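You operate a simulated robot arm through the tools that you are given. There is no shell and no other tool.

Carry out the task below with a simulated robot arm. There is one attempt and no reset: what you move stays moved.

JOB
Dust the light pad, then check the purple photo tile and file it in its slot.
Fine: wipe all the dust off with the felt eraser and put it back; the tile goes in the yellow slot with its table number; switch the light pad off again and leave the other photo tiles alone. What is to be rubbed or washed off counts as gone when no trace of it is left.

The check looks at the end state, three seconds after you hand in, the way a careful person would. Anything else that was tipped, shoved, dropped, spilled or broken makes it a failure.

ROBOT AND FRAMES
A 7-joint arm with a two-finger parallel gripper, fixed in place. Base frame: the origin is at the foot of the arm, x ahead of it, y to its left, z up. Lengths are in cm, angles in rad, forces in N, time in s.
Its first joint turns from -2.897 to 2.897 rad. Payload 4.4 kg.
The TCP is the grasp point between the finger pads, 2.3 cm short of the fingertips. In the tool frame z runs along the fingers and y along their closing line. The gripper opens to 9.4 cm. The fingers are 3.8 cm wide and 1 cm thick; the gripper's body (5.4 by 9.6 cm) begins 3.9 cm behind the TCP.
Orientation is that of the tool frame in the base frame, as [roll, pitch, yaw] about the fixed x, y, z axes, in that order (R = Rz(yaw) Ry(pitch) Rx(roll)). With the fingers straight down and closing along the base's y, the tool's x points along the base's -x, its y along +y and its z along -z.

CONTROLS
- The arm moves only by the tool step_arm. Its argument "plan" is a list of rows, each a list of 7 numbers: the shift along the base's x, y, z in cm, then the turn, a rotation vector about the base's x, y, z in rad, then the finger opening in cm, from 0 to 9.4. In form: [[tx, ty, tz, rx, ry, rz, claw], ...]. A call has 1 to 20 rows; each row shifts and turns the commanded pose from where the row before left it. Each row takes 0.2 s and may step no farther than 5 cm and 0.15 rad from the row before; otherwise, or with a gripper value out of range, the whole call is refused. Where a pose cannot be reached the arm comes as near as it can. A force on the tool above 40 N (or 10 N above the force at the start of the call, whichever is more), or a blocked arm, ends the call early, and 0.2 s more pass. The fingers move at their own pace (about 10.8 cm/s each) and stop on an object; they squeeze with about 34 N. The grip force told is the motor's: it shows also when the fingers shut on nothing. Time passes only in rows, and 0.2 s behind the last, so rows that do not move let the fingers close. It gives the time, the measured TCP pose, the force on the tool (base axes), the opening and the grip force at its end, in the units of the frame above (readings bear some noise), with the torque about the TCP (base axes, N m) and any sound that the robot's microphone picked up.
- Cameras (640 x 400 px; columns grow to the right, rows downward): "scene" is fixed at [21.89, 64.96, 135.56]; the picture's right is [-0.71, -0.70, 0.00], its down [-0.33, 0.34, -0.88] and it looks along [0.62, -0.63, -0.47] (base axes); focal length 359 px, centre (320, 200). "wrist" rides on the gripper at [8.6, 1.6, -7.5] in the tool frame; the picture's right is [-0.18, 0.98, 0.00], its down [-0.58, -0.11, -0.81] and it looks along [-0.79, -0.15, 0.59] (tool axes); focal length 243 px, centre (320, 200). There is no depth. A picture from a camera that has moved, and an enlarged one, comes with that camera's place and axes in the base frame and with its lens.
- capture(camera): a new picture of that camera. The clock stands still meanwhile.
- inspect(camera, box): a new picture of the part [left, top, right, bottom] of that camera's present view, enlarged. The clock stands still meanwhile.
- sign_off(): hands the job in; it is judged then, once.

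Nothing tells you positions but the pictures and the camera data. Unless the task says otherwise, let go and move clear before handing in.

The tools are called after "Emit:" as name(argument=value, ...) on one line, values as JSON. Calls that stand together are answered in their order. step_arm: Moves the arm, as the interface text tells. Its arguments: {"type":"object","properties":{"plan":{"type":"array","items":{"type":"array","items":{"type":"number"}}}},"required":["plan"]} The other tools are called the same way: capture (camera) takes a picture; inspect (camera, box) takes an enlarged picture of a part of a camera's view; sign_off () hands the job in.

At the start:

```text
time: 0.0
eef_pos: [51.51, 29.14, 114.23]
orientation: [-3.141, 0.002, 3.141]
wrist_force: [0.0, -0.5, -0.1]
ft_torque: [0.0, -0.04, 0.02]
opening: 9.4
finger_force: 0.1
```

scene: 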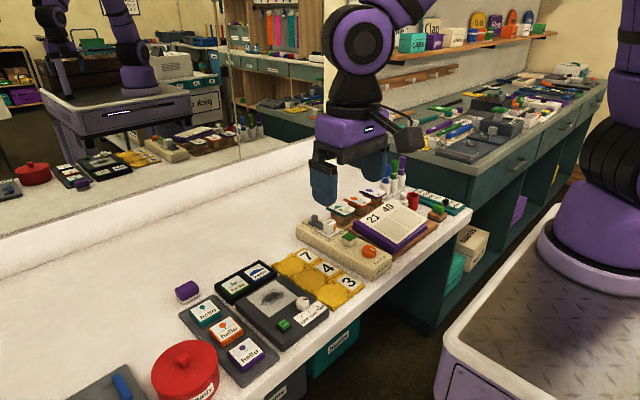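
wrist: 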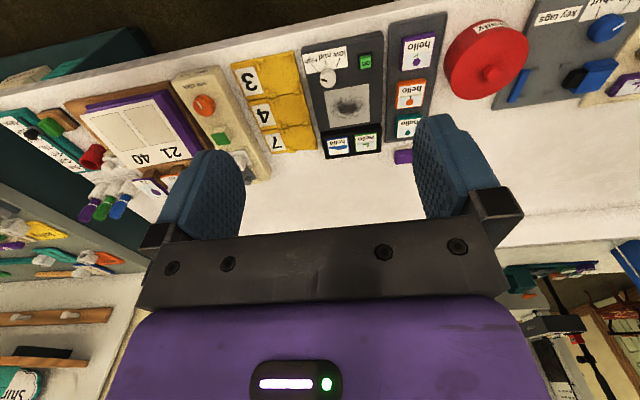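

I see a bench with a light pad, photo tiles, yellow slots numbered 7/4/3, and a purple thing that may be the felt eraser. I'll take closer pictures before moving.

Emit:
inspect(camera="scene", box=[160, 230, 380, 380])

Emit:
inspect(camera="scene", box=[280, 150, 480, 290])

Emit:
inspect(camera="wrist", box=[220, 10, 540, 180])

Emit:
inspect(camera="wrist", box=[0, 40, 300, 230])

```text
2.67 times, centred on (270, 305) of scene
camera zoom: at [21.89, 64.96, 135.56], right [-0.71, -0.7, 0.0], down [-0.33, 0.34, -0.88], along [0.62, -0.63, -0.47], focal length 956 px, centre (453, -80)
```

zoom: 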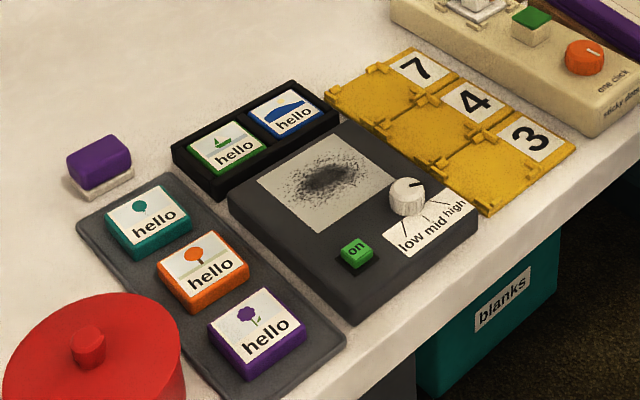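

```text
2.86 times, centred on (380, 220) of scene
camera zoom: at [21.89, 64.96, 135.56], right [-0.71, -0.7, 0.0], down [-0.33, 0.34, -0.88], along [0.62, -0.63, -0.47], focal length 1025 px, centre (149, 143)
```

zoom: 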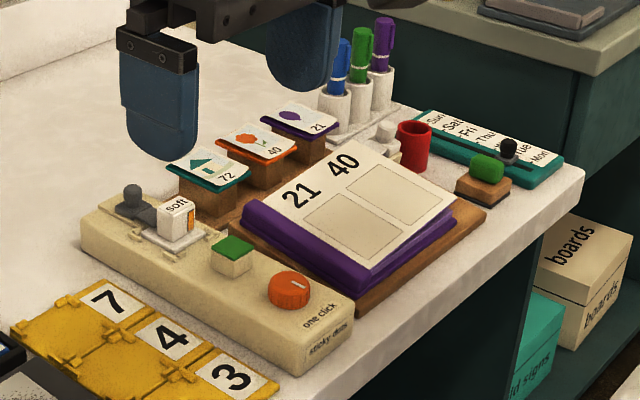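

```text
2.00 times, centred on (380, 95) of wrist
camera zoom: at [42.96, 30.66, 121.57], right [0.18, 0.98, 0.0], down [0.58, -0.11, 0.81], along [0.79, -0.15, -0.59], focal length 485 px, centre (200, 410)
```

zoom: 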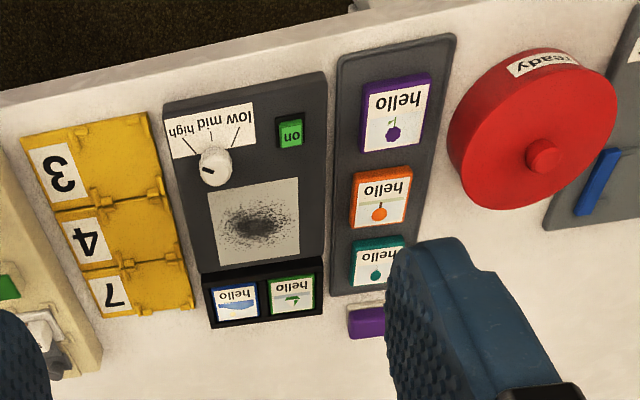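

```text
2.11 times, centred on (150, 135) of wrist
camera zoom: at [42.96, 30.66, 121.57], right [0.18, 0.98, 0.0], down [0.58, -0.11, 0.81], along [0.79, -0.15, -0.59], focal length 511 px, centre (678, 337)
```

zoom: 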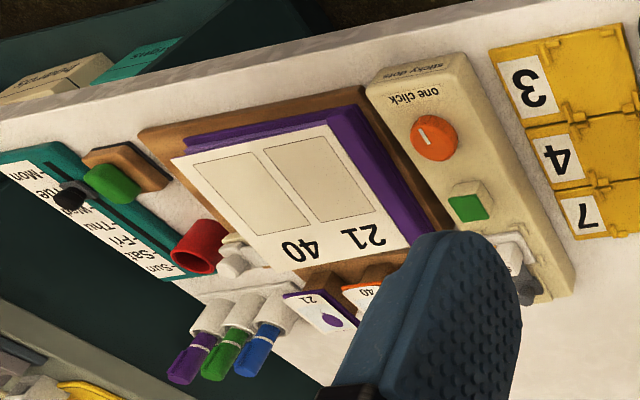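

The table top lies near z≈78–80. The eraser is around (86, 42), the light pad spans x 59–75 and y 24–38, and the purple tile is near (63, 43). I'll move closer to see them better with the wrist camera.

Emit:
step_arm(plan=[[0.5, 2, -3.5, 0, 0, 0, 9.4], [0.5, 2, -3.5, 0, 0, 0, 9.4], [0.5, 2, -3.5, 0, 0, 0, 9.4], [0.5, 2, -3.5, 0, 0, 0, 9.4], [0, 0, 0, 0, 0, 0, 9.4]])

Emit:
capture(camera="wrist")

Emit:
capture(camera="scene")

```text
time: 1.2
eef_pos: [53.51, 37.0, 100.34]
orientation: [3.141, 0.0, -3.141]
wrist_force: [0.6, 0.9, 0.1]
ft_torque: [-0.02, 0.02, 0.02]
opening: 9.41
finger_force: 0.1
```

```text
taken
camera wrist: at [45.02, 38.66, 107.59], right [0.18, 0.98, 0.0], down [0.58, -0.11, 0.81], along [0.79, -0.15, -0.59], focal length 243 px, centre (320, 200)
```

wrist: 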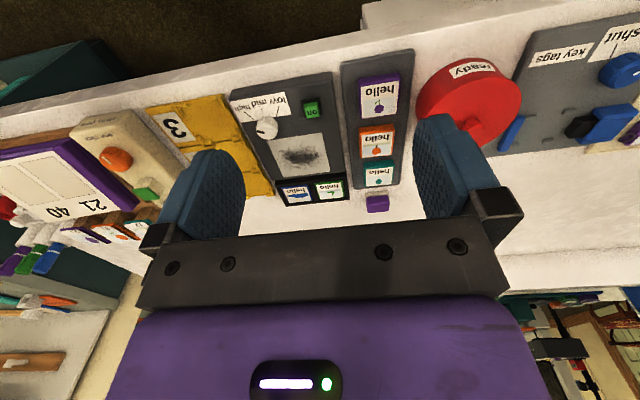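

```text
taken
```

scene: 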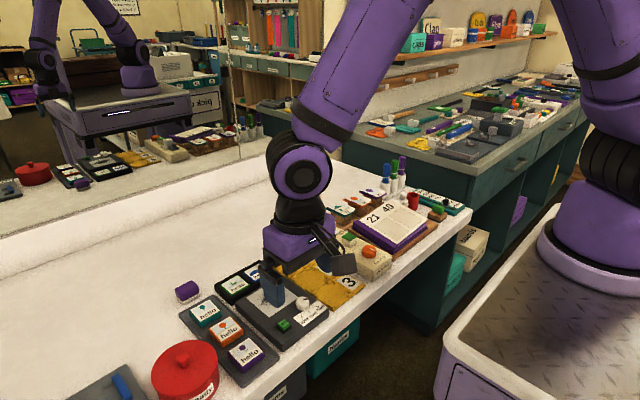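

Emit:
inspect(camera="wrist", box=[220, 50, 420, 220])

Emit:
inspect(camera="scene", box=[165, 270, 245, 330])

```text
2.35 times, centred on (320, 135) of wrist
camera zoom: at [45.02, 38.66, 107.59], right [0.18, 0.98, 0.0], down [0.58, -0.11, 0.81], along [0.79, -0.15, -0.59], focal length 571 px, centre (320, 353)
```

zoom: 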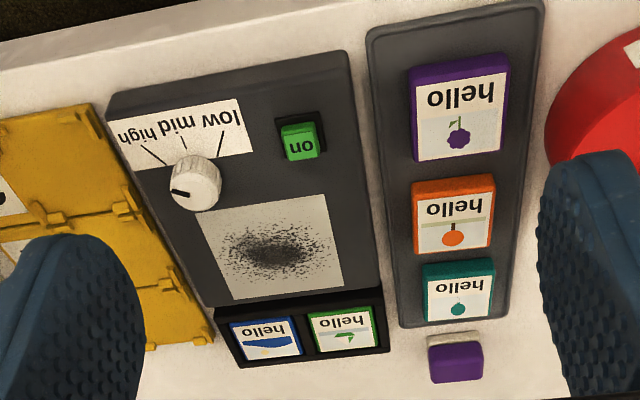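

```text
6.67 times, centred on (205, 300) of scene
camera zoom: at [21.89, 64.96, 135.56], right [-0.71, -0.7, 0.0], down [-0.33, 0.34, -0.88], along [0.62, -0.63, -0.47], focal length 2391 px, centre (1087, -467)
```

zoom: 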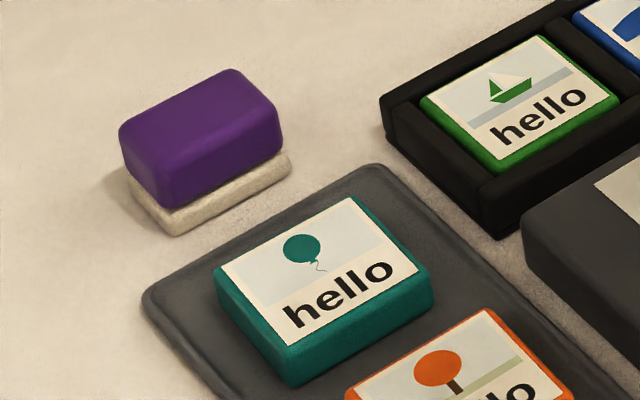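

The eraser sits at about (84.6, 42.6), with its top at z≈81. It has a purple grip over a white felt base. I'll move above it and check from there.

Emit:
step_arm(plan=[[3.9, 0.7, -1, 0, 0, 0, 7], [3.9, 0.7, -1, 0, 0, 0, 7], [3.9, 0.7, -1, 0, 0, 0, 7], [3.9, 0.7, -1, 0, 0, 0, 7], [3.9, 0.7, -1, 0, 0, 0, 7], [3.9, 0.7, -1, 0, 0, 0, 7], [3.9, 0.7, -2, 0, 0, 0, 7], [3.9, 0.7, -2, 0, 0, 0, 7], [0, 0, -2, 0, 0, 0, 7], [0, 0, 0, 0, 0, 0, 7]])

Emit:
capture(camera="wrist")

Emit:
inspect(camera="scene", box=[120, 210, 320, 350])

```text
time: 3.4
eef_pos: [84.67, 42.64, 88.33]
orientation: [3.141, 0.001, -3.14]
wrist_force: [0.6, -0.6, -0.1]
ft_torque: [-0.01, 0.02, 0.04]
opening: 7.01
finger_force: 0.1
```

```text
taken
camera wrist: at [76.33, 44.26, 95.67], right [0.18, 0.98, 0.0], down [0.58, -0.11, 0.81], along [0.79, -0.15, -0.59], focal length 243 px, centre (320, 200)
```

wrist: 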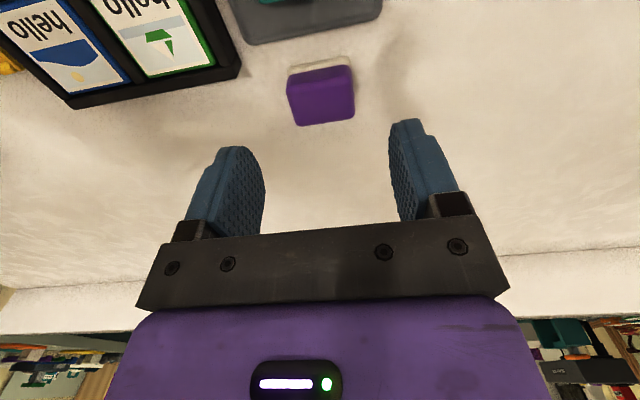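

```text
2.86 times, centred on (220, 280) of scene
camera zoom: at [21.89, 64.96, 135.56], right [-0.71, -0.7, 0.0], down [-0.33, 0.34, -0.88], along [0.62, -0.63, -0.47], focal length 1025 px, centre (606, -29)
```

zoom: 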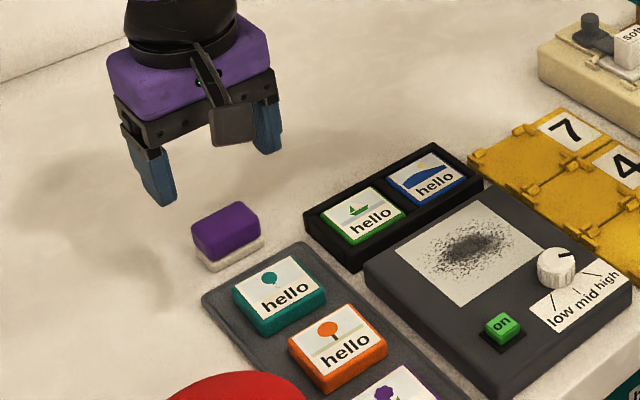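

Emit:
step_arm(plan=[[0.8, 0.05, -2, 0, 0, 0, 7], [0, 0, -2, 0, 0, 0, 7], [0, 0, -1, 0, 0, 0, 7], [0, 0, 0, 0, 0, 0, 7]])

Emit:
capture(camera="wrist")

Emit:
inspect(camera="scene", box=[150, 240, 250, 310])

```text
time: 4.4
eef_pos: [85.55, 42.7, 83.17]
orientation: [3.142, -0.001, 3.141]
wrist_force: [0.4, 0.6, -0.5]
ft_torque: [-0.02, -0.01, 0.0]
opening: 7.01
finger_force: 0.0
```

```text
taken
camera wrist: at [77.04, 44.29, 90.48], right [0.18, 0.98, 0.0], down [0.58, -0.11, 0.81], along [0.79, -0.15, -0.59], focal length 243 px, centre (320, 200)
```

wrist: 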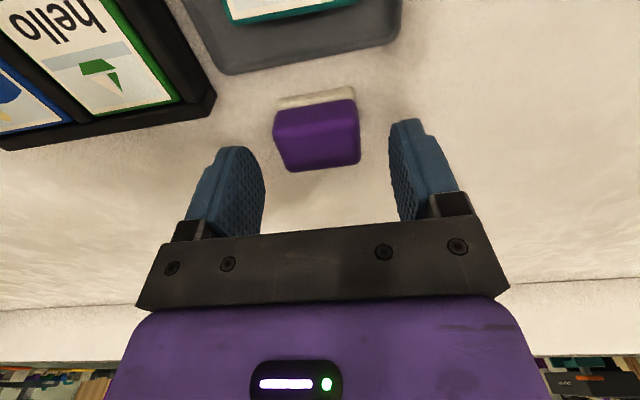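

```text
5.71 times, centred on (200, 275) of scene
camera zoom: at [21.89, 64.96, 135.56], right [-0.71, -0.7, 0.0], down [-0.33, 0.34, -0.88], along [0.62, -0.63, -0.47], focal length 2049 px, centre (1006, -229)
```

zoom: 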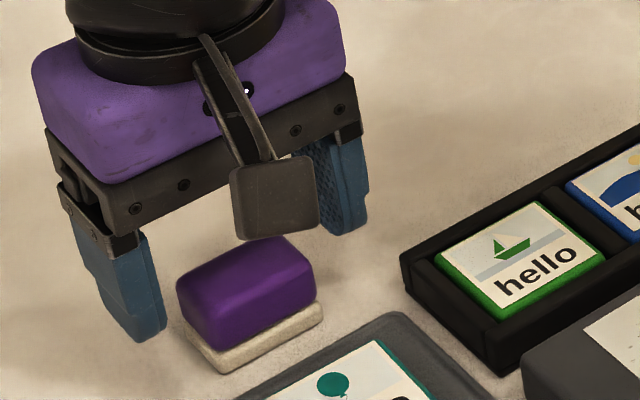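

The eraser is centred between the fingers, with the table at about 78.7. I'll lower a little and close on the purple grip.

Emit:
step_arm(plan=[[0, 0, -0.6, 0, 0, 0, 7], [0, 0, -0.5, 0, 0, 0, 7], [0, 0, 0, 0, 0, 0, 7], [0, 0, 0, 0, 0, 0, 4.8], [0, 0, 0, 0, 0, 0, 3.5], [0, 0, 0, 0, 0, 0, 3.5]])

Emit:
capture(camera="wrist")

Emit:
inspect(camera="scene", box=[150, 240, 250, 310])

```text
time: 5.8
eef_pos: [85.56, 42.71, 82.13]
orientation: [-3.141, 0.001, 3.141]
wrist_force: [-0.1, 0.0, 0.4]
ft_torque: [0.02, -0.02, -0.02]
opening: 4.26
finger_force: 33.7
```

```text
taken
camera wrist: at [76.98, 44.28, 89.41], right [0.18, 0.98, 0.0], down [0.58, -0.11, 0.81], along [0.79, -0.15, -0.59], focal length 243 px, centre (320, 200)
```

wrist: 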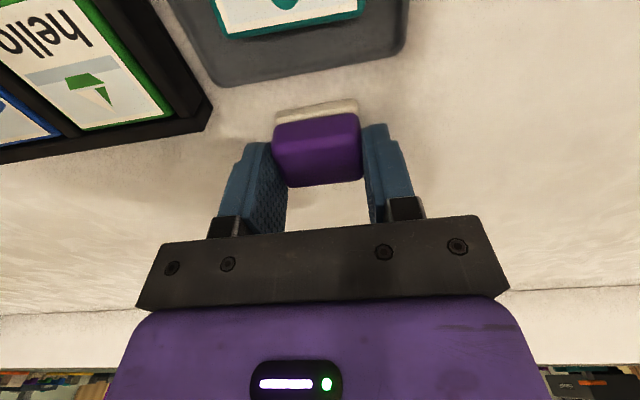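

```text
5.71 times, centred on (200, 275) of scene
camera zoom: at [21.89, 64.96, 135.56], right [-0.71, -0.7, 0.0], down [-0.33, 0.34, -0.88], along [0.62, -0.63, -0.47], focal length 2049 px, centre (1006, -229)
```

zoom: 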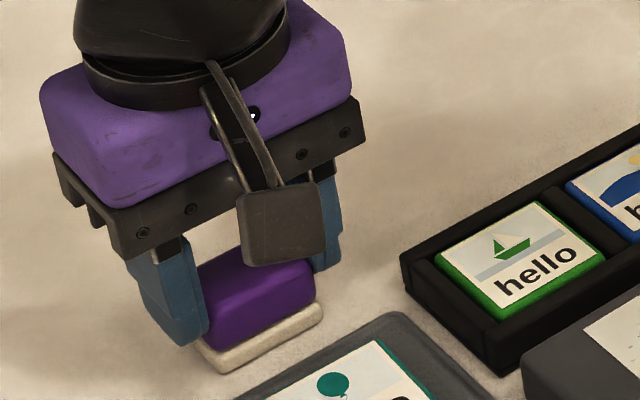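

The eraser is gripped, opening 4.26. Its home pose is TCP (85.56, 42.71, 82.13). I'll lift it and carry it over to survey the pad.

Emit:
step_arm(plan=[[0, 0, 2, 0, 0, 0, 3.5], [0, 0, 4, 0, 0, 0, 3.5], [0, 0, 4, 0, 0, 0, 3.5], [-3.9, -2, 1, 0, 0, 0, 3.5], [-3.9, -2, 0, 0, 0, 0, 3.5], [-3.9, -2, 0, 0, 0, 0, 3.5], [-3.9, -2, 0, 0, 0, 0, 3.5], [-3.9, -2, 0, 0, 0, 0, 3.5], [-3.9, -2, 0, 0, 0, 0, 3.5], [0, 0, 0, 0, 0, 0, 3.5]])

Emit:
capture(camera="wrist")

Emit:
capture(camera="scene")

```text
time: 8.0
eef_pos: [61.86, 30.73, 93.09]
orientation: [-3.141, 0.001, -3.141]
wrist_force: [0.4, 0.0, -0.6]
ft_torque: [-0.01, 0.05, 0.0]
opening: 3.52
finger_force: 0.0
```

```text
taken
camera wrist: at [53.46, 32.32, 100.35], right [0.18, 0.98, 0.0], down [0.58, -0.11, 0.81], along [0.79, -0.15, -0.59], focal length 243 px, centre (320, 200)
```

wrist: 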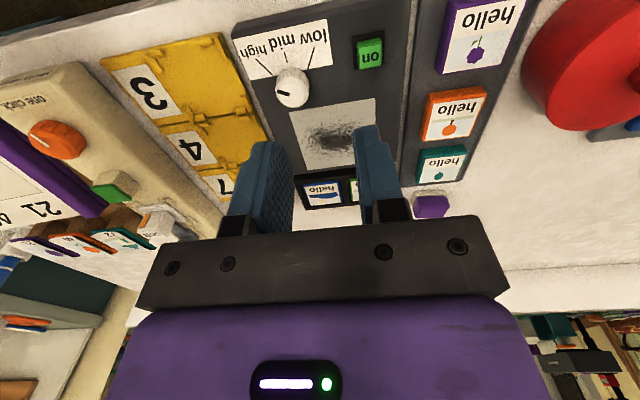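

```text
taken
```

scene: 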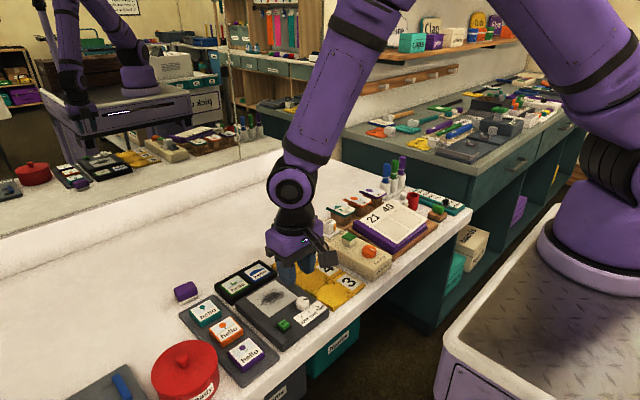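

The eraser slipped out of the grip and is still near its home, so I'll need a deeper grip. First I'll check how it lies.

Emit:
inspect(camera="scene", box=[150, 260, 250, 330])

Emit:
inspect(camera="wrist", box=[100, 0, 420, 200])

Emit:
inspect(camera="wrist", box=[380, 0, 540, 220])

```text
5.71 times, centred on (200, 295) of scene
camera zoom: at [21.89, 64.96, 135.56], right [-0.71, -0.7, 0.0], down [-0.33, 0.34, -0.88], along [0.62, -0.63, -0.47], focal length 2049 px, centre (1006, -343)
```

zoom: 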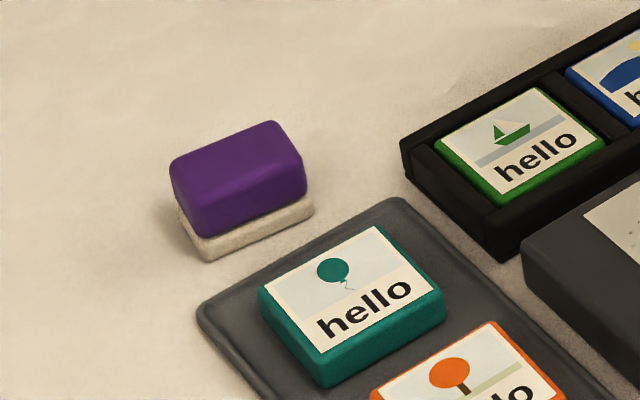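

```text
2.00 times, centred on (260, 100) of wrist
camera zoom: at [53.46, 32.32, 100.35], right [0.18, 0.98, 0.0], down [0.58, -0.11, 0.81], along [0.79, -0.15, -0.59], focal length 485 px, centre (440, 400)
```

zoom: 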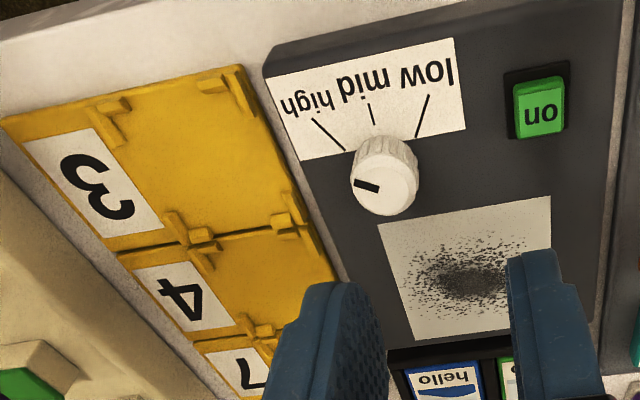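

```text
1.82 times, centred on (460, 110) of wrist
camera zoom: at [53.46, 32.32, 100.35], right [0.18, 0.98, 0.0], down [0.58, -0.11, 0.81], along [0.79, -0.15, -0.59], focal length 441 px, centre (66, 364)
```

zoom: 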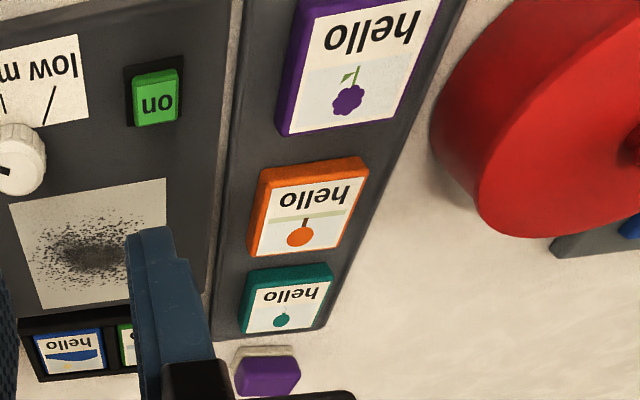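

The eraser stands where it was. I'll go back over it for a deeper, gentler grip.

Emit:
step_arm(plan=[[3.9, 2, 0, 0, 0, 0, 7], [3.9, 2, 0, 0, 0, 0, 7], [3.9, 2, 0, 0, 0, 0, 7], [3.9, 2, 0, 0, 0, 0, 7], [3.9, 2, 0, 0, 0, 0, 7], [3.9, 2, 0, 0, 0, 0, 7], [0.2, 0, -4, 0, 0, 0, 7], [0, 0, -4, 0, 0, 0, 7], [0, 0, -2, 0, 0, 0, 7], [0, 0, 0, 0, 0, 0, 7]])

Emit:
capture(camera="wrist")

Emit:
inspect(camera="scene", box=[160, 260, 230, 310])

```text
time: 10.2
eef_pos: [85.66, 42.62, 83.22]
orientation: [-3.141, 0.0, -3.141]
wrist_force: [0.1, 0.2, -0.3]
ft_torque: [0.0, -0.01, -0.02]
opening: 7.02
finger_force: 0.0
```

```text
taken
camera wrist: at [77.22, 44.25, 90.46], right [0.18, 0.98, 0.0], down [0.58, -0.11, 0.81], along [0.79, -0.15, -0.59], focal length 243 px, centre (320, 200)
```

wrist: 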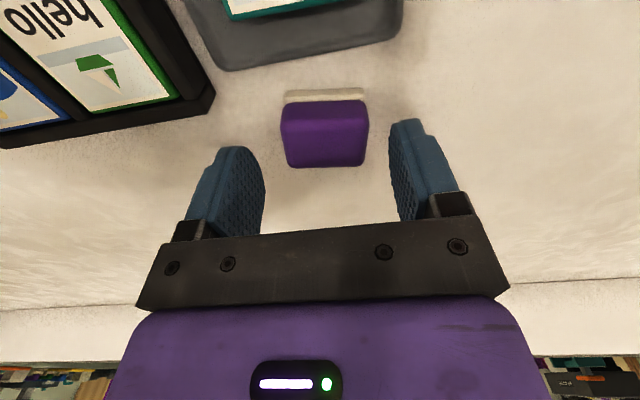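

```text
8.00 times, centred on (195, 285) of scene
camera zoom: at [21.89, 64.96, 135.56], right [-0.71, -0.7, 0.0], down [-0.33, 0.34, -0.88], along [0.62, -0.63, -0.47], focal length 2869 px, centre (1320, -480)
```

zoom: 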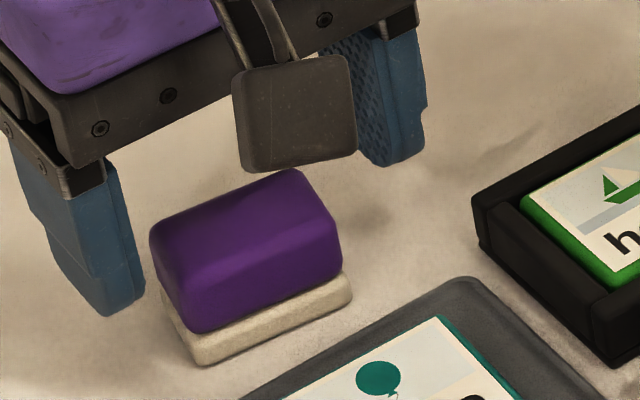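

Emit:
step_arm(plan=[[-0.1, 0.4, -0.6, 0, 0, 0, 7], [0, 0, -0.5, 0, 0, 0, 7], [0, 0, -0.3, 0, 0, 0, 7], [0, 0, -0.3, 0, 0, 0, 7], [0, 0, 0, 0, 0, 0, 7]])

Emit:
capture(camera="wrist")

Emit:
inspect(camera="scene", box=[160, 260, 230, 310])

```text
time: 11.4
eef_pos: [85.52, 43.11, 81.54]
orientation: [3.141, -0.001, -3.141]
wrist_force: [-0.2, 0.4, 0.6]
ft_torque: [-0.01, -0.01, 0.01]
opening: 6.99
finger_force: 0.0
```

```text
taken
camera wrist: at [77.05, 44.67, 88.79], right [0.18, 0.98, 0.0], down [0.58, -0.11, 0.81], along [0.79, -0.15, -0.59], focal length 243 px, centre (320, 200)
```

wrist: 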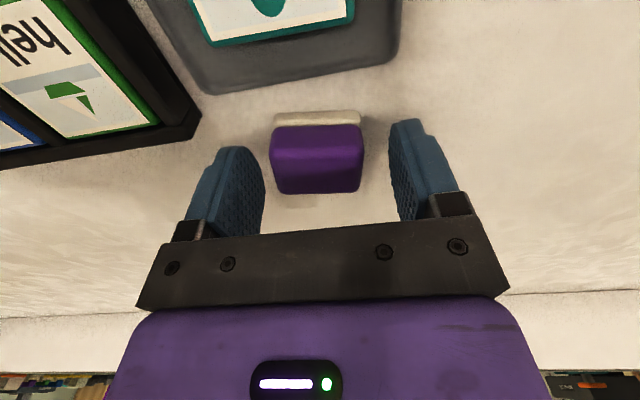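

```text
8.00 times, centred on (195, 285) of scene
camera zoom: at [21.89, 64.96, 135.56], right [-0.71, -0.7, 0.0], down [-0.33, 0.34, -0.88], along [0.62, -0.63, -0.47], focal length 2869 px, centre (1320, -480)
```

zoom: 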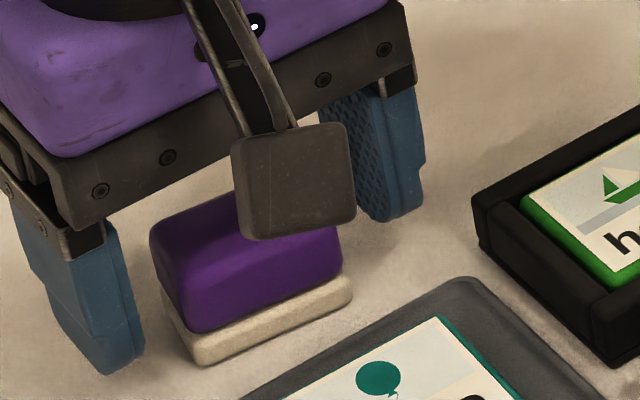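

Emit:
step_arm(plan=[[0, 0, 0.2, 0, 0, 0, 7], [0, 0, 0, 0, 0, 0, 4.8], [0, 0, 0, 0, 0, 0, 3.0], [0, 0, 0, 0, 0, 0, 3.0], [0, 0, 0, 0, 0, 0, 3.0]])

Emit:
inspect(camera="scene", box=[160, 260, 230, 310])

```text
time: 12.6
eef_pos: [85.45, 43.11, 81.73]
orientation: [-3.141, 0.001, 3.141]
wrist_force: [0.2, 0.4, 0.2]
ft_torque: [0.01, -0.01, 0.01]
opening: 4.31
finger_force: 34.0
```

```text
8.00 times, centred on (195, 285) of scene
camera zoom: at [21.89, 64.96, 135.56], right [-0.71, -0.7, 0.0], down [-0.33, 0.34, -0.88], along [0.62, -0.63, -0.47], focal length 2869 px, centre (1320, -480)
```

zoom: 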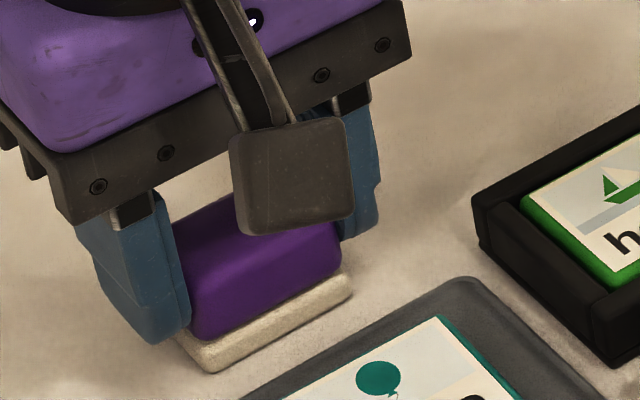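

Emit:
step_arm(plan=[[0, 0, 0.3, 0, 0, 0, 3.0], [0, 0, 0.3, 0, 0, 0, 3.0], [0, 0, 0.4, 0, 0, 0, 3.0], [0, 0, 0.5, 0, 0, 0, 3.0], [0, 0, 0.5, 0, 0, 0, 3.0], [0, 0, 0, 0, 0, 0, 3.0]])

Emit:
inspect(camera="scene", box=[160, 260, 230, 310])

Emit:
capture(camera="wrist")

```text
time: 14.0
eef_pos: [85.62, 43.05, 83.66]
orientation: [-3.14, 0.001, -3.142]
wrist_force: [-1.2, 0.2, 0.4]
ft_torque: [0.03, 0.01, 0.02]
opening: 4.33
finger_force: 34.1
```

```text
8.00 times, centred on (195, 285) of scene
camera zoom: at [21.89, 64.96, 135.56], right [-0.71, -0.7, 0.0], down [-0.33, 0.34, -0.88], along [0.62, -0.63, -0.47], focal length 2869 px, centre (1320, -480)
```

zoom: 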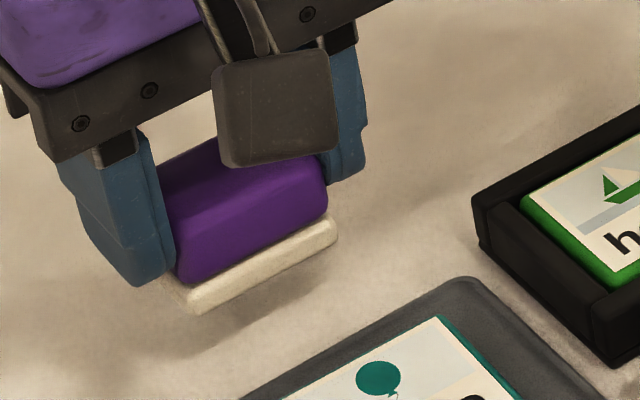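

```text
taken
camera wrist: at [77.12, 44.69, 90.95], right [0.18, 0.98, 0.0], down [0.58, -0.11, 0.81], along [0.79, -0.15, -0.59], focal length 243 px, centre (320, 200)
```

wrist: 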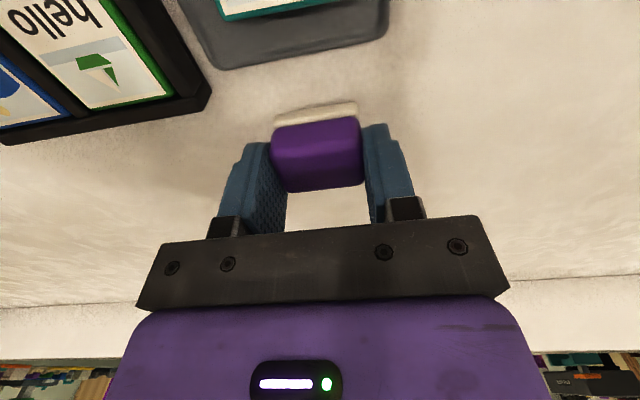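

The eraser is held securely now, with the TCP at 81.73 when it rests on the table. I'll carry it smoothly over the pad.

Emit:
step_arm(plan=[[0, 0, 1, 0, 0, 0, 3.0], [0, 0, 1.5, 0, 0, 0, 3.0], [0, 0, 1.5, 0, 0, 0, 3.0], [-1, -0.8, 0, 0, 0, 0, 3.0], [-1.6, -1.3, 0, 0, 0, 0, 3.0], [-1.6, -1.3, 0, 0, 0, 0, 3.0], [-1.6, -1.3, 0, 0, 0, 0, 3.0], [-1.6, -1.3, 0, 0, 0, 0, 3.0], [-1.6, -1.3, 0, 0, 0, 0, 3.0], [-1.6, -1.3, 0, 0, 0, 0, 3.0], [-1.6, -1.3, 0, 0, 0, 0, 3.0], [-1.6, -1.3, 0, 0, 0, 0, 3.0], [-1.4, -0.8, 0, 0, 0, 0, 3.0], [-0.8, -0.2, -1, 0, 0, 0, 3.0], [0, 0, -1.5, 0, 0, 0, 3.0], [0, 0, -0.5, 0, 0, 0, 3.0], [0, 0, 0, 0, 0, 0, 3.0]])

Emit:
inspect(camera="scene", box=[210, 250, 350, 350])

Emit:
capture(camera="wrist")

```text
time: 17.6
eef_pos: [69.53, 30.94, 84.66]
orientation: [-3.141, 0.001, -3.141]
wrist_force: [0.2, -0.6, -0.7]
ft_torque: [-0.02, -0.03, -0.04]
opening: 4.32
finger_force: 33.7
```

```text
4.00 times, centred on (280, 300) of scene
camera zoom: at [21.89, 64.96, 135.56], right [-0.71, -0.7, 0.0], down [-0.33, 0.34, -0.88], along [0.62, -0.63, -0.47], focal length 1435 px, centre (480, -200)
```

zoom: 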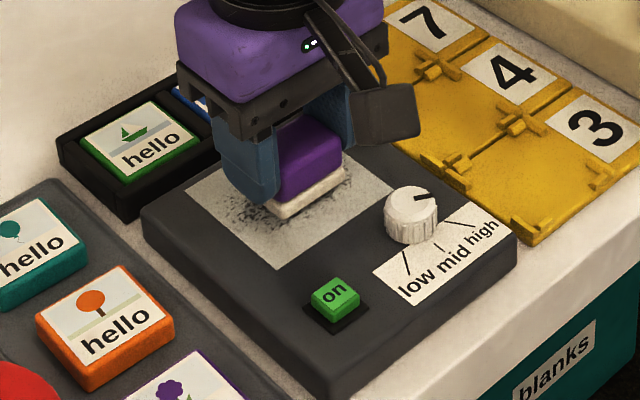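

```text
taken
camera wrist: at [61.08, 32.45, 91.94], right [0.18, 0.98, 0.0], down [0.58, -0.11, 0.81], along [0.79, -0.15, -0.59], focal length 243 px, centre (320, 200)
```

wrist: 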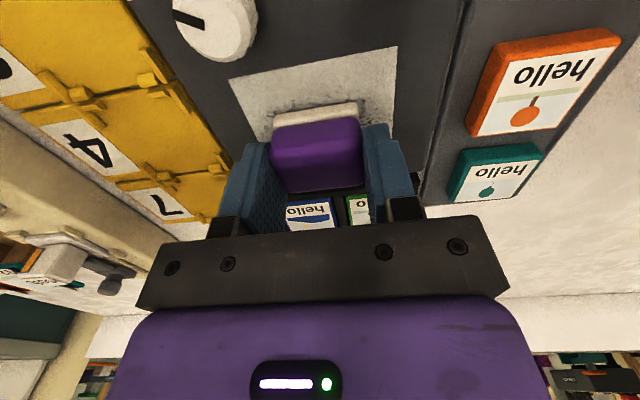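

The eraser is above the dust. I'll lower it in small steps until the felt touches.

Emit:
step_arm(plan=[[0.5, 0, -0.6, 0, 0, 0, 3.0], [0, 0, -0.4, 0, 0, 0, 3.0], [0, 0, 0, 0, 0, 0, 3.0]])

Emit:
inspect(camera="scene", box=[240, 260, 310, 310])

Emit:
step_arm(plan=[[0, 0, -0.2, 0, 0, 0, 3.0], [0, 0, 0, 0, 0, 0, 3.0]])

Emit:
step_arm(plan=[[0, 0, -0.2, 0, 0, 0, 3.0], [0, 0, 0, 0, 0, 0, 3.0]])

```text
time: 18.4
eef_pos: [70.08, 30.98, 83.74]
orientation: [3.139, 0.004, 3.141]
wrist_force: [-1.4, -0.7, 34.7]
ft_torque: [-0.06, 0.01, -0.01]
opening: 4.3
finger_force: 34.1
```

```text
8.00 times, centred on (275, 285) of scene
camera zoom: at [21.89, 64.96, 135.56], right [-0.71, -0.7, 0.0], down [-0.33, 0.34, -0.88], along [0.62, -0.63, -0.47], focal length 2869 px, centre (680, -480)
```

zoom: 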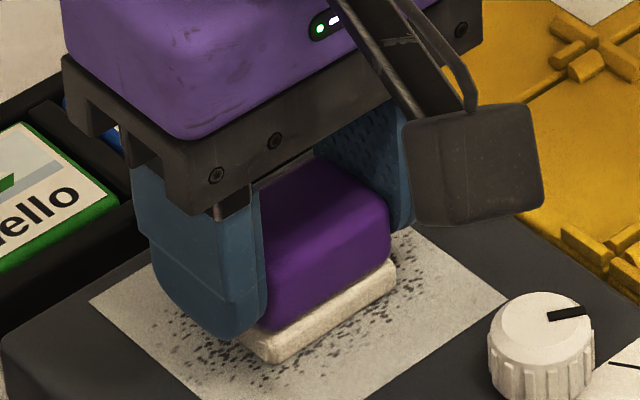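

```text
time: 19.0
eef_pos: [70.16, 30.88, 83.45]
orientation: [-3.141, 0.002, -3.141]
wrist_force: [3.8, 3.0, 26.1]
ft_torque: [0.06, -0.08, 0.01]
opening: 4.34
finger_force: 34.0
```

```text
time: 19.6
eef_pos: [70.07, 30.93, 83.34]
orientation: [-3.141, 0.0, 3.142]
wrist_force: [3.7, -0.4, 35.1]
ft_torque: [-0.03, -0.02, -0.02]
opening: 4.32
finger_force: 34.1
```

Contact came earlier than I expected and the press is about 35 N. I'll ease off before wiping.

Emit:
step_arm(plan=[[0, 0, 0.1, 0, 0, 0, 3.0], [0, 0, 0, 0, 0, 0, 3.0]])

```text
time: 20.2
eef_pos: [70.02, 30.83, 83.46]
orientation: [3.141, 0.0, -3.141]
wrist_force: [6.2, -0.9, 22.7]
ft_torque: [0.01, -0.12, -0.02]
opening: 4.31
finger_force: 33.9
```

Emit:
step_arm(plan=[[0, 0, 0.1, 0, 0, 0, 3.0], [0, 0, 0, 0, 0, 0, 3.0]])

Emit:
inspect(camera="scene", box=[240, 260, 310, 310])

```text
time: 20.8
eef_pos: [69.96, 30.96, 83.3]
orientation: [-3.14, -0.002, -3.141]
wrist_force: [1.8, -1.4, 4.7]
ft_torque: [-0.01, -0.08, -0.04]
opening: 4.3
finger_force: 34.0
```

```text
8.00 times, centred on (275, 285) of scene
camera zoom: at [21.89, 64.96, 135.56], right [-0.71, -0.7, 0.0], down [-0.33, 0.34, -0.88], along [0.62, -0.63, -0.47], focal length 2869 px, centre (680, -480)
```

zoom: 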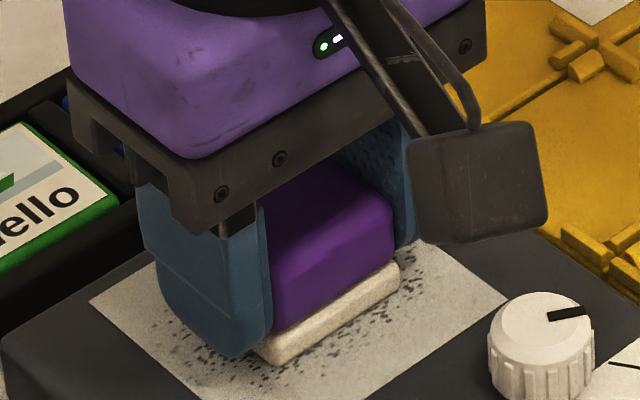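

Emit:
step_arm(plan=[[0, 1, 0, 0, 0, 0, 3.0], [0, 1, 0, 0, 0, 0, 3.0], [0, -1, 0, 0, 0, 0, 3.0], [0, -1, 0, 0, 0, 0, 3.0], [0, -1, 0, 0, 0, 0, 3.0], [0, -1, 0, 0, 0, 0, 3.0], [-1, 0, 0, 0, 0, 0, 3.0], [0, 1, 0, 0, 0, 0, 3.0], [0, 1, 0, 0, 0, 0, 3.0], [0, 1, 0, 0, 0, 0, 3.0], [0, 1, 0, 0, 0, 0, 3.0], [0, 0, 0, 0, 0, 0, 3.0]])

Emit:
inspect(camera="scene", box=[240, 260, 310, 310])

```text
time: 23.4
eef_pos: [68.95, 33.14, 83.46]
orientation: [-3.141, 0.0, 3.141]
wrist_force: [-0.5, 0.5, -0.3]
ft_torque: [0.0, 0.0, 0.01]
opening: 4.31
finger_force: 34.3
```

```text
8.00 times, centred on (275, 285) of scene
camera zoom: at [21.89, 64.96, 135.56], right [-0.71, -0.7, 0.0], down [-0.33, 0.34, -0.88], along [0.62, -0.63, -0.47], focal length 2869 px, centre (680, -480)
```

zoom: 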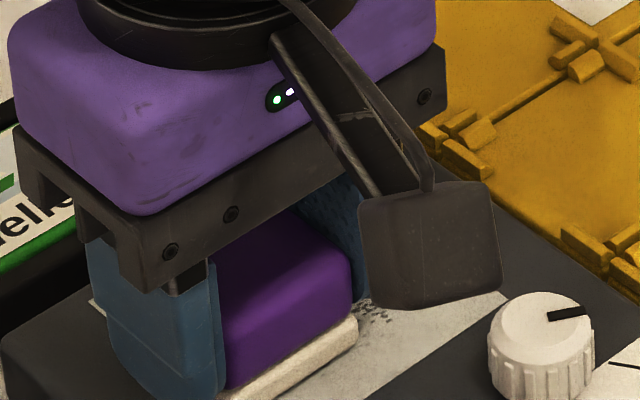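

The dust comes off under the felt, but contact has gone light. I'll press down slightly.

Emit:
step_arm(plan=[[0, 0, -0.1, 0, 0, 0, 3.0], [0, 0, 0, 0, 0, 0, 3.0]])

```text
time: 24.0
eef_pos: [69.09, 33.14, 83.34]
orientation: [-3.141, -0.001, -3.141]
wrist_force: [-0.5, 0.2, 1.1]
ft_torque: [0.01, -0.02, -0.02]
opening: 4.32
finger_force: 33.6
```

Emit:
step_arm(plan=[[0, 0, -0.1, 0, 0, 0, 3.0], [0, 0, 0, 0, 0, 0, 3.0]])

```text
time: 24.6
eef_pos: [69.19, 32.98, 83.39]
orientation: [3.141, 0.001, 3.14]
wrist_force: [-2.1, -1.4, 10.4]
ft_torque: [-0.06, 0.12, 0.02]
opening: 4.34
finger_force: 34.2
```

Emit:
step_arm(plan=[[-1, 0, 0, 0, 0, 0, 3.0], [0, -1, 0, 0, 0, 0, 3.0], [0, -1, 0, 0, 0, 0, 3.0], [0, -1, 0, 0, 0, 0, 3.0], [0, -1, 0, 0, 0, 0, 3.0], [1, 0, 0, 0, 0, 0, 3.0], [1, 0, 0, 0, 0, 0, 3.0], [1, 0, 0, 0, 0, 0, 3.0], [0, 1, 0, 0, 0, 0, 3.0], [0, 1, 0, 0, 0, 0, 3.0], [0, 1, 0, 0, 0, 0, 3.0], [0, 1, 0, 0, 0, 0, 3.0], [0.8, 0, 0, 0, 0, 0, 3.0], [0.8, 0, 0, 0, 0, 0, 3.0], [0, -1, 0, 0, 0, 0, 3.0], [0, -1, 0, 0, 0, 0, 3.0], [0, -1, 0, 0, 0, 0, 3.0], [0, -1, 0, 0, 0, 0, 3.0], [0, 0, 0, 0, 0, 0, 3.0]])

Emit:
inspect(camera="scene", box=[240, 260, 310, 310])

```text
time: 28.6
eef_pos: [72.7, 28.89, 83.31]
orientation: [-3.141, 0.001, 3.14]
wrist_force: [0.4, 0.9, 3.9]
ft_torque: [0.06, -0.05, 0.02]
opening: 4.32
finger_force: 33.5
```

```text
8.00 times, centred on (275, 285) of scene
camera zoom: at [21.89, 64.96, 135.56], right [-0.71, -0.7, 0.0], down [-0.33, 0.34, -0.88], along [0.62, -0.63, -0.47], focal length 2869 px, centre (680, -480)
```

zoom: 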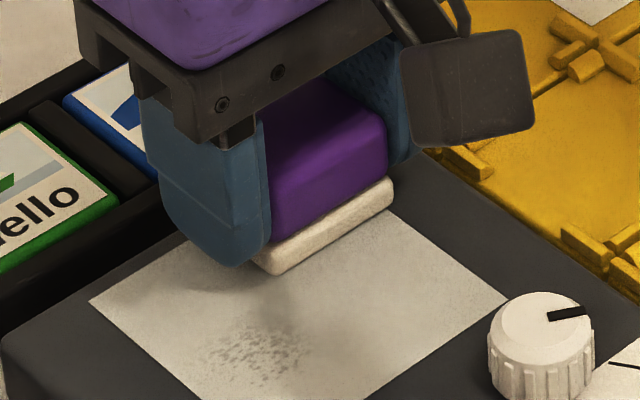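

Emit:
step_arm(plan=[[0, 1, -0.05, 0, 0, 0, 3.0], [0, 1, 0, 0, 0, 0, 3.0], [0, 1, 0, 0, 0, 0, 3.0], [-1, 0.2, 0, 0, 0, 0, 3.0], [-1, 0, 0, 0, 0, 0, 3.0], [-1, 0, 0, 0, 0, 0, 3.0], [-1, 0, 0, 0, 0, 0, 3.0], [-1, 0, 0, 0, 0, 0, 3.0], [1, 0.8, 0, 0, 0, 0, 3.0], [1, 0, 0, 0, 0, 0, 3.0], [1, 0, 0, 0, 0, 0, 3.0], [1, 0, 0, 0, 0, 0, 3.0], [-1, -1.5, 0, 0, 0, 0, 3.0], [-1, 0, 0, 0, 0, 0, 3.0], [-1, 0, 0, 0, 0, 0, 3.0], [-1, -0.5, 0, 0, 0, 0, 3.0], [1, -1, 0, 0, 0, 0, 3.0], [1, -1, 0, 0, 0, 0, 3.0], [0, 0, 0, 0, 0, 0, 3.0]])

Emit:
inspect(camera="scene", box=[240, 260, 310, 310])

```text
time: 32.6
eef_pos: [69.6, 29.0, 83.31]
orientation: [-3.141, 0.001, 3.141]
wrist_force: [-8.5, 7.2, 25.1]
ft_torque: [0.17, 0.2, 0.01]
opening: 4.33
finger_force: 33.6
```

```text
8.00 times, centred on (275, 285) of scene
camera zoom: at [21.89, 64.96, 135.56], right [-0.71, -0.7, 0.0], down [-0.33, 0.34, -0.88], along [0.62, -0.63, -0.47], focal length 2869 px, centre (680, -480)
```

zoom: 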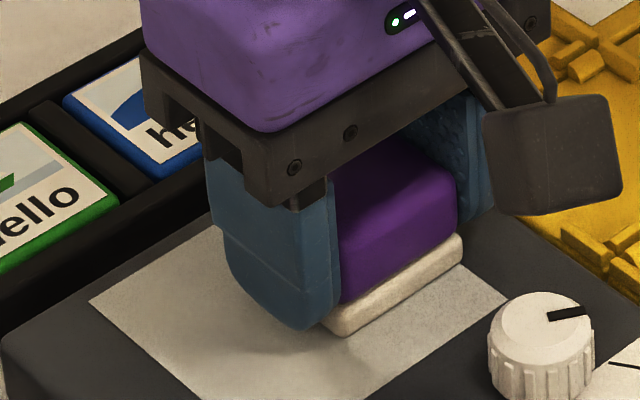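

Emit:
step_arm(plan=[[0, 0, 0.3, 0, 0, 0, 3.0], [0, 0, 0.7, 0, 0, 0, 3.0], [0, 0, 1.5, 0, 0, 0, 3.0], [0, 0, 1.5, 0, 0, 0, 3.0], [0, 0, 1.0, 0, 0, 0, 3.0], [1.6, 1.4, 0, 0, 0, 0, 3.0], [1.6, 1.4, 0, 0, 0, 0, 3.0], [1.6, 1.4, 0, 0, 0, 0, 3.0], [1.6, 1.4, 0, 0, 0, 0, 3.0], [1.6, 1.4, 0, 0, 0, 0, 3.0], [1.6, 1.4, 0, 0, 0, 0, 3.0], [1.6, 1.4, 0, 0, 0, 0, 3.0], [1.6, 1.4, 0, 0, 0, 0, 3.0], [1.6, 1.4, 0, 0, 0, 0, 3.0], [1.5, 1.1, 0, 0, 0, 0, 3.0], [0, 0, 0, 0, 0, 0, 3.0]])

Emit:
inspect(camera="scene", box=[235, 260, 315, 330])

Emit:
inspect(camera="scene", box=[160, 230, 260, 310])

Emit:
capture(camera="wrist")

```text
time: 36.0
eef_pos: [85.5, 42.64, 88.1]
orientation: [-3.141, 0.001, 3.139]
wrist_force: [-0.1, 0.3, -0.2]
ft_torque: [0.0, 0.0, -0.02]
opening: 4.34
finger_force: 34.1
```

```text
5.71 times, centred on (275, 295) of scene
camera zoom: at [21.89, 64.96, 135.56], right [-0.71, -0.7, 0.0], down [-0.33, 0.34, -0.88], along [0.62, -0.63, -0.47], focal length 2049 px, centre (577, -343)
```

zoom: 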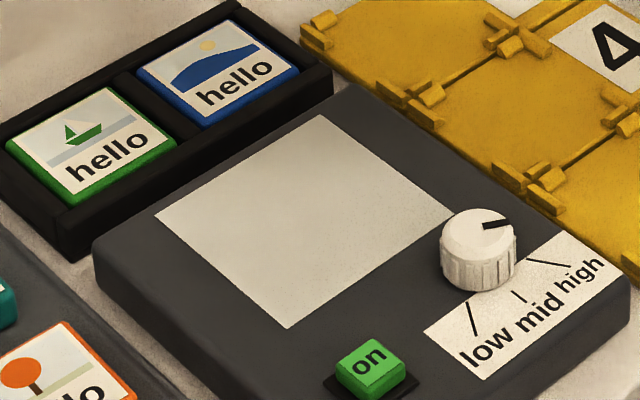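

```text
5.00 times, centred on (210, 270) of scene
camera zoom: at [21.89, 64.96, 135.56], right [-0.71, -0.7, 0.0], down [-0.33, 0.34, -0.88], along [0.62, -0.63, -0.47], focal length 1793 px, centre (870, -150)
```

zoom: 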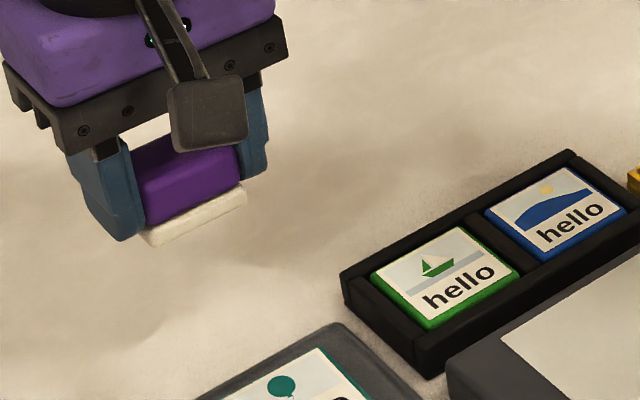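

```text
taken
camera wrist: at [77.02, 44.24, 95.52], right [0.18, 0.98, 0.0], down [0.58, -0.11, 0.81], along [0.79, -0.15, -0.59], focal length 243 px, centre (320, 200)
```

wrist: 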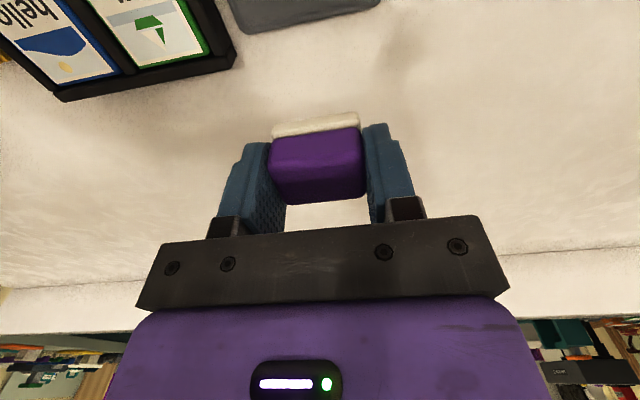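

Emit:
inspect(camera="scene", box=[250, 276, 302, 304])

```text
12.31 times, centred on (276, 290) of scene
camera zoom: at [21.89, 64.96, 135.56], right [-0.71, -0.7, 0.0], down [-0.33, 0.34, -0.88], along [0.62, -0.63, -0.47], focal length 4414 px, centre (862, -908)
```

zoom: 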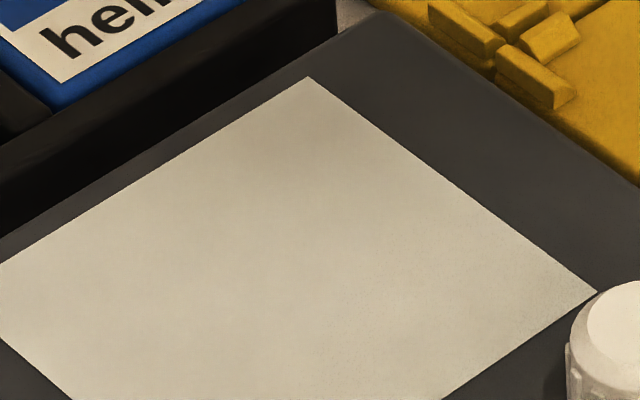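

The glass looks clean, but I want a second view before putting the eraser back. I'll bring the wrist camera round to look.

Emit:
step_arm(plan=[[0, 0, 2, 0, 0, 0, 3.0], [-2, -1, 1.5, 0, 0, 0, 3.0], [-2.2, -1, 0, 0, 0, 0, 3.0], [-2.2, -1, 0, 0, 0, 0, 3.0], [-2.2, -1, 0, 0, 0, 0, 3.0], [-2.2, -1, 0, 0, 0, 0, 3.0], [-2.2, -1, 0, 0, 0, 0, 3.0], [-2.2, -1, 0, 0, 0, 0, 3.0], [-2.2, -1, 0, 0, 0, 0, 3.0], [-2.2, -1, 0, 0, 0, 0, 3.0], [-2.2, -1, 0, 0, 0, 0, 3.0], [-2.2, -1, 0, 0, 0, 0, 3.0], [-2.2, 0, 0, 0, 0, 0, 3.0], [0, 0, 0, 0, 0, 0, 3.0]])

Emit:
capture(camera="wrist")

Emit:
inspect(camera="wrist", box=[250, 60, 390, 200])

```text
time: 39.0
eef_pos: [59.3, 31.56, 91.7]
orientation: [-3.141, -0.001, -3.141]
wrist_force: [1.2, -0.6, 0.0]
ft_torque: [-0.03, 0.03, -0.01]
opening: 4.33
finger_force: 34.1
```

```text
taken
camera wrist: at [50.9, 33.16, 99.01], right [0.18, 0.98, 0.0], down [0.58, -0.11, 0.81], along [0.79, -0.15, -0.59], focal length 243 px, centre (320, 200)
```

wrist: 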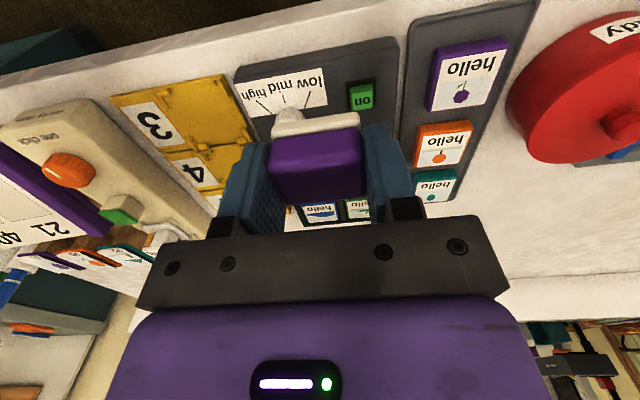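

```text
2.86 times, centred on (320, 130) of wrist
camera zoom: at [50.9, 33.16, 99.01], right [0.18, 0.98, 0.0], down [0.58, -0.11, 0.81], along [0.79, -0.15, -0.59], focal length 693 px, centre (320, 400)
```

zoom: 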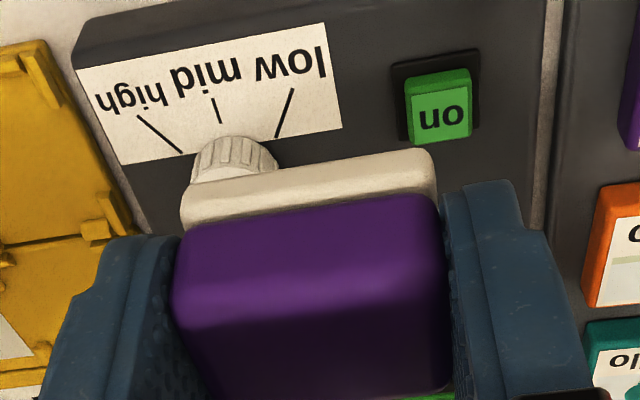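

Emit:
step_arm(plan=[[0, -2, 0.5, 0, 0, 0, 3.0], [0, -2.2, 0.5, 0, 0, 0, 3.0], [0, -2.2, 0.5, 0, 0, 0, 3.0], [0, -2.2, 0.5, 0, 0, 0, 3.0], [0, -2, 0, 0, 0, 0, 3.0], [0, 0, 0, 0, 0, 0, 3.0]])

Emit:
capture(camera="wrist")

Emit:
inspect(camera="wrist", box=[360, 60, 500, 180])

```text
time: 40.4
eef_pos: [59.44, 21.13, 93.76]
orientation: [3.141, 0.0, -3.14]
wrist_force: [0.0, 0.2, 0.3]
ft_torque: [0.0, -0.04, 0.0]
opening: 4.32
finger_force: 34.0
```

```text
taken
camera wrist: at [50.94, 22.59, 101.1], right [0.18, 0.98, 0.0], down [0.58, -0.11, 0.81], along [0.79, -0.15, -0.59], focal length 243 px, centre (320, 200)
```

wrist: 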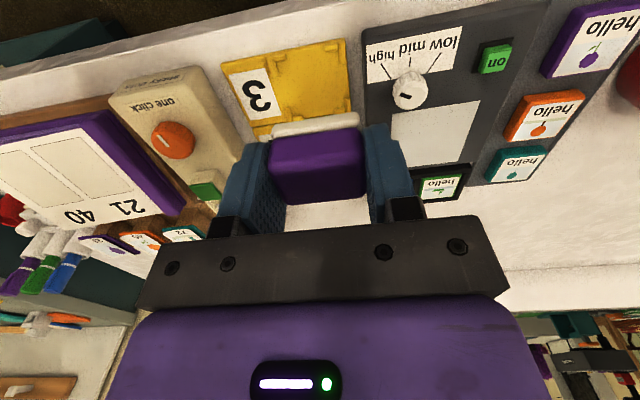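

```text
3.33 times, centred on (430, 120) of wrist
camera zoom: at [50.94, 22.59, 101.1], right [0.18, 0.98, 0.0], down [0.58, -0.11, 0.81], along [0.79, -0.15, -0.59], focal length 809 px, centre (-47, 467)
```

zoom: 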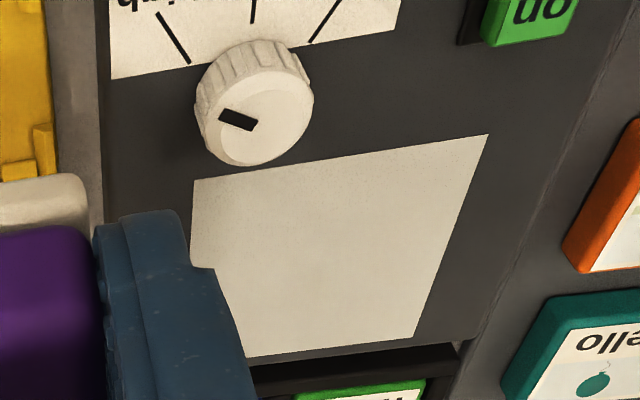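

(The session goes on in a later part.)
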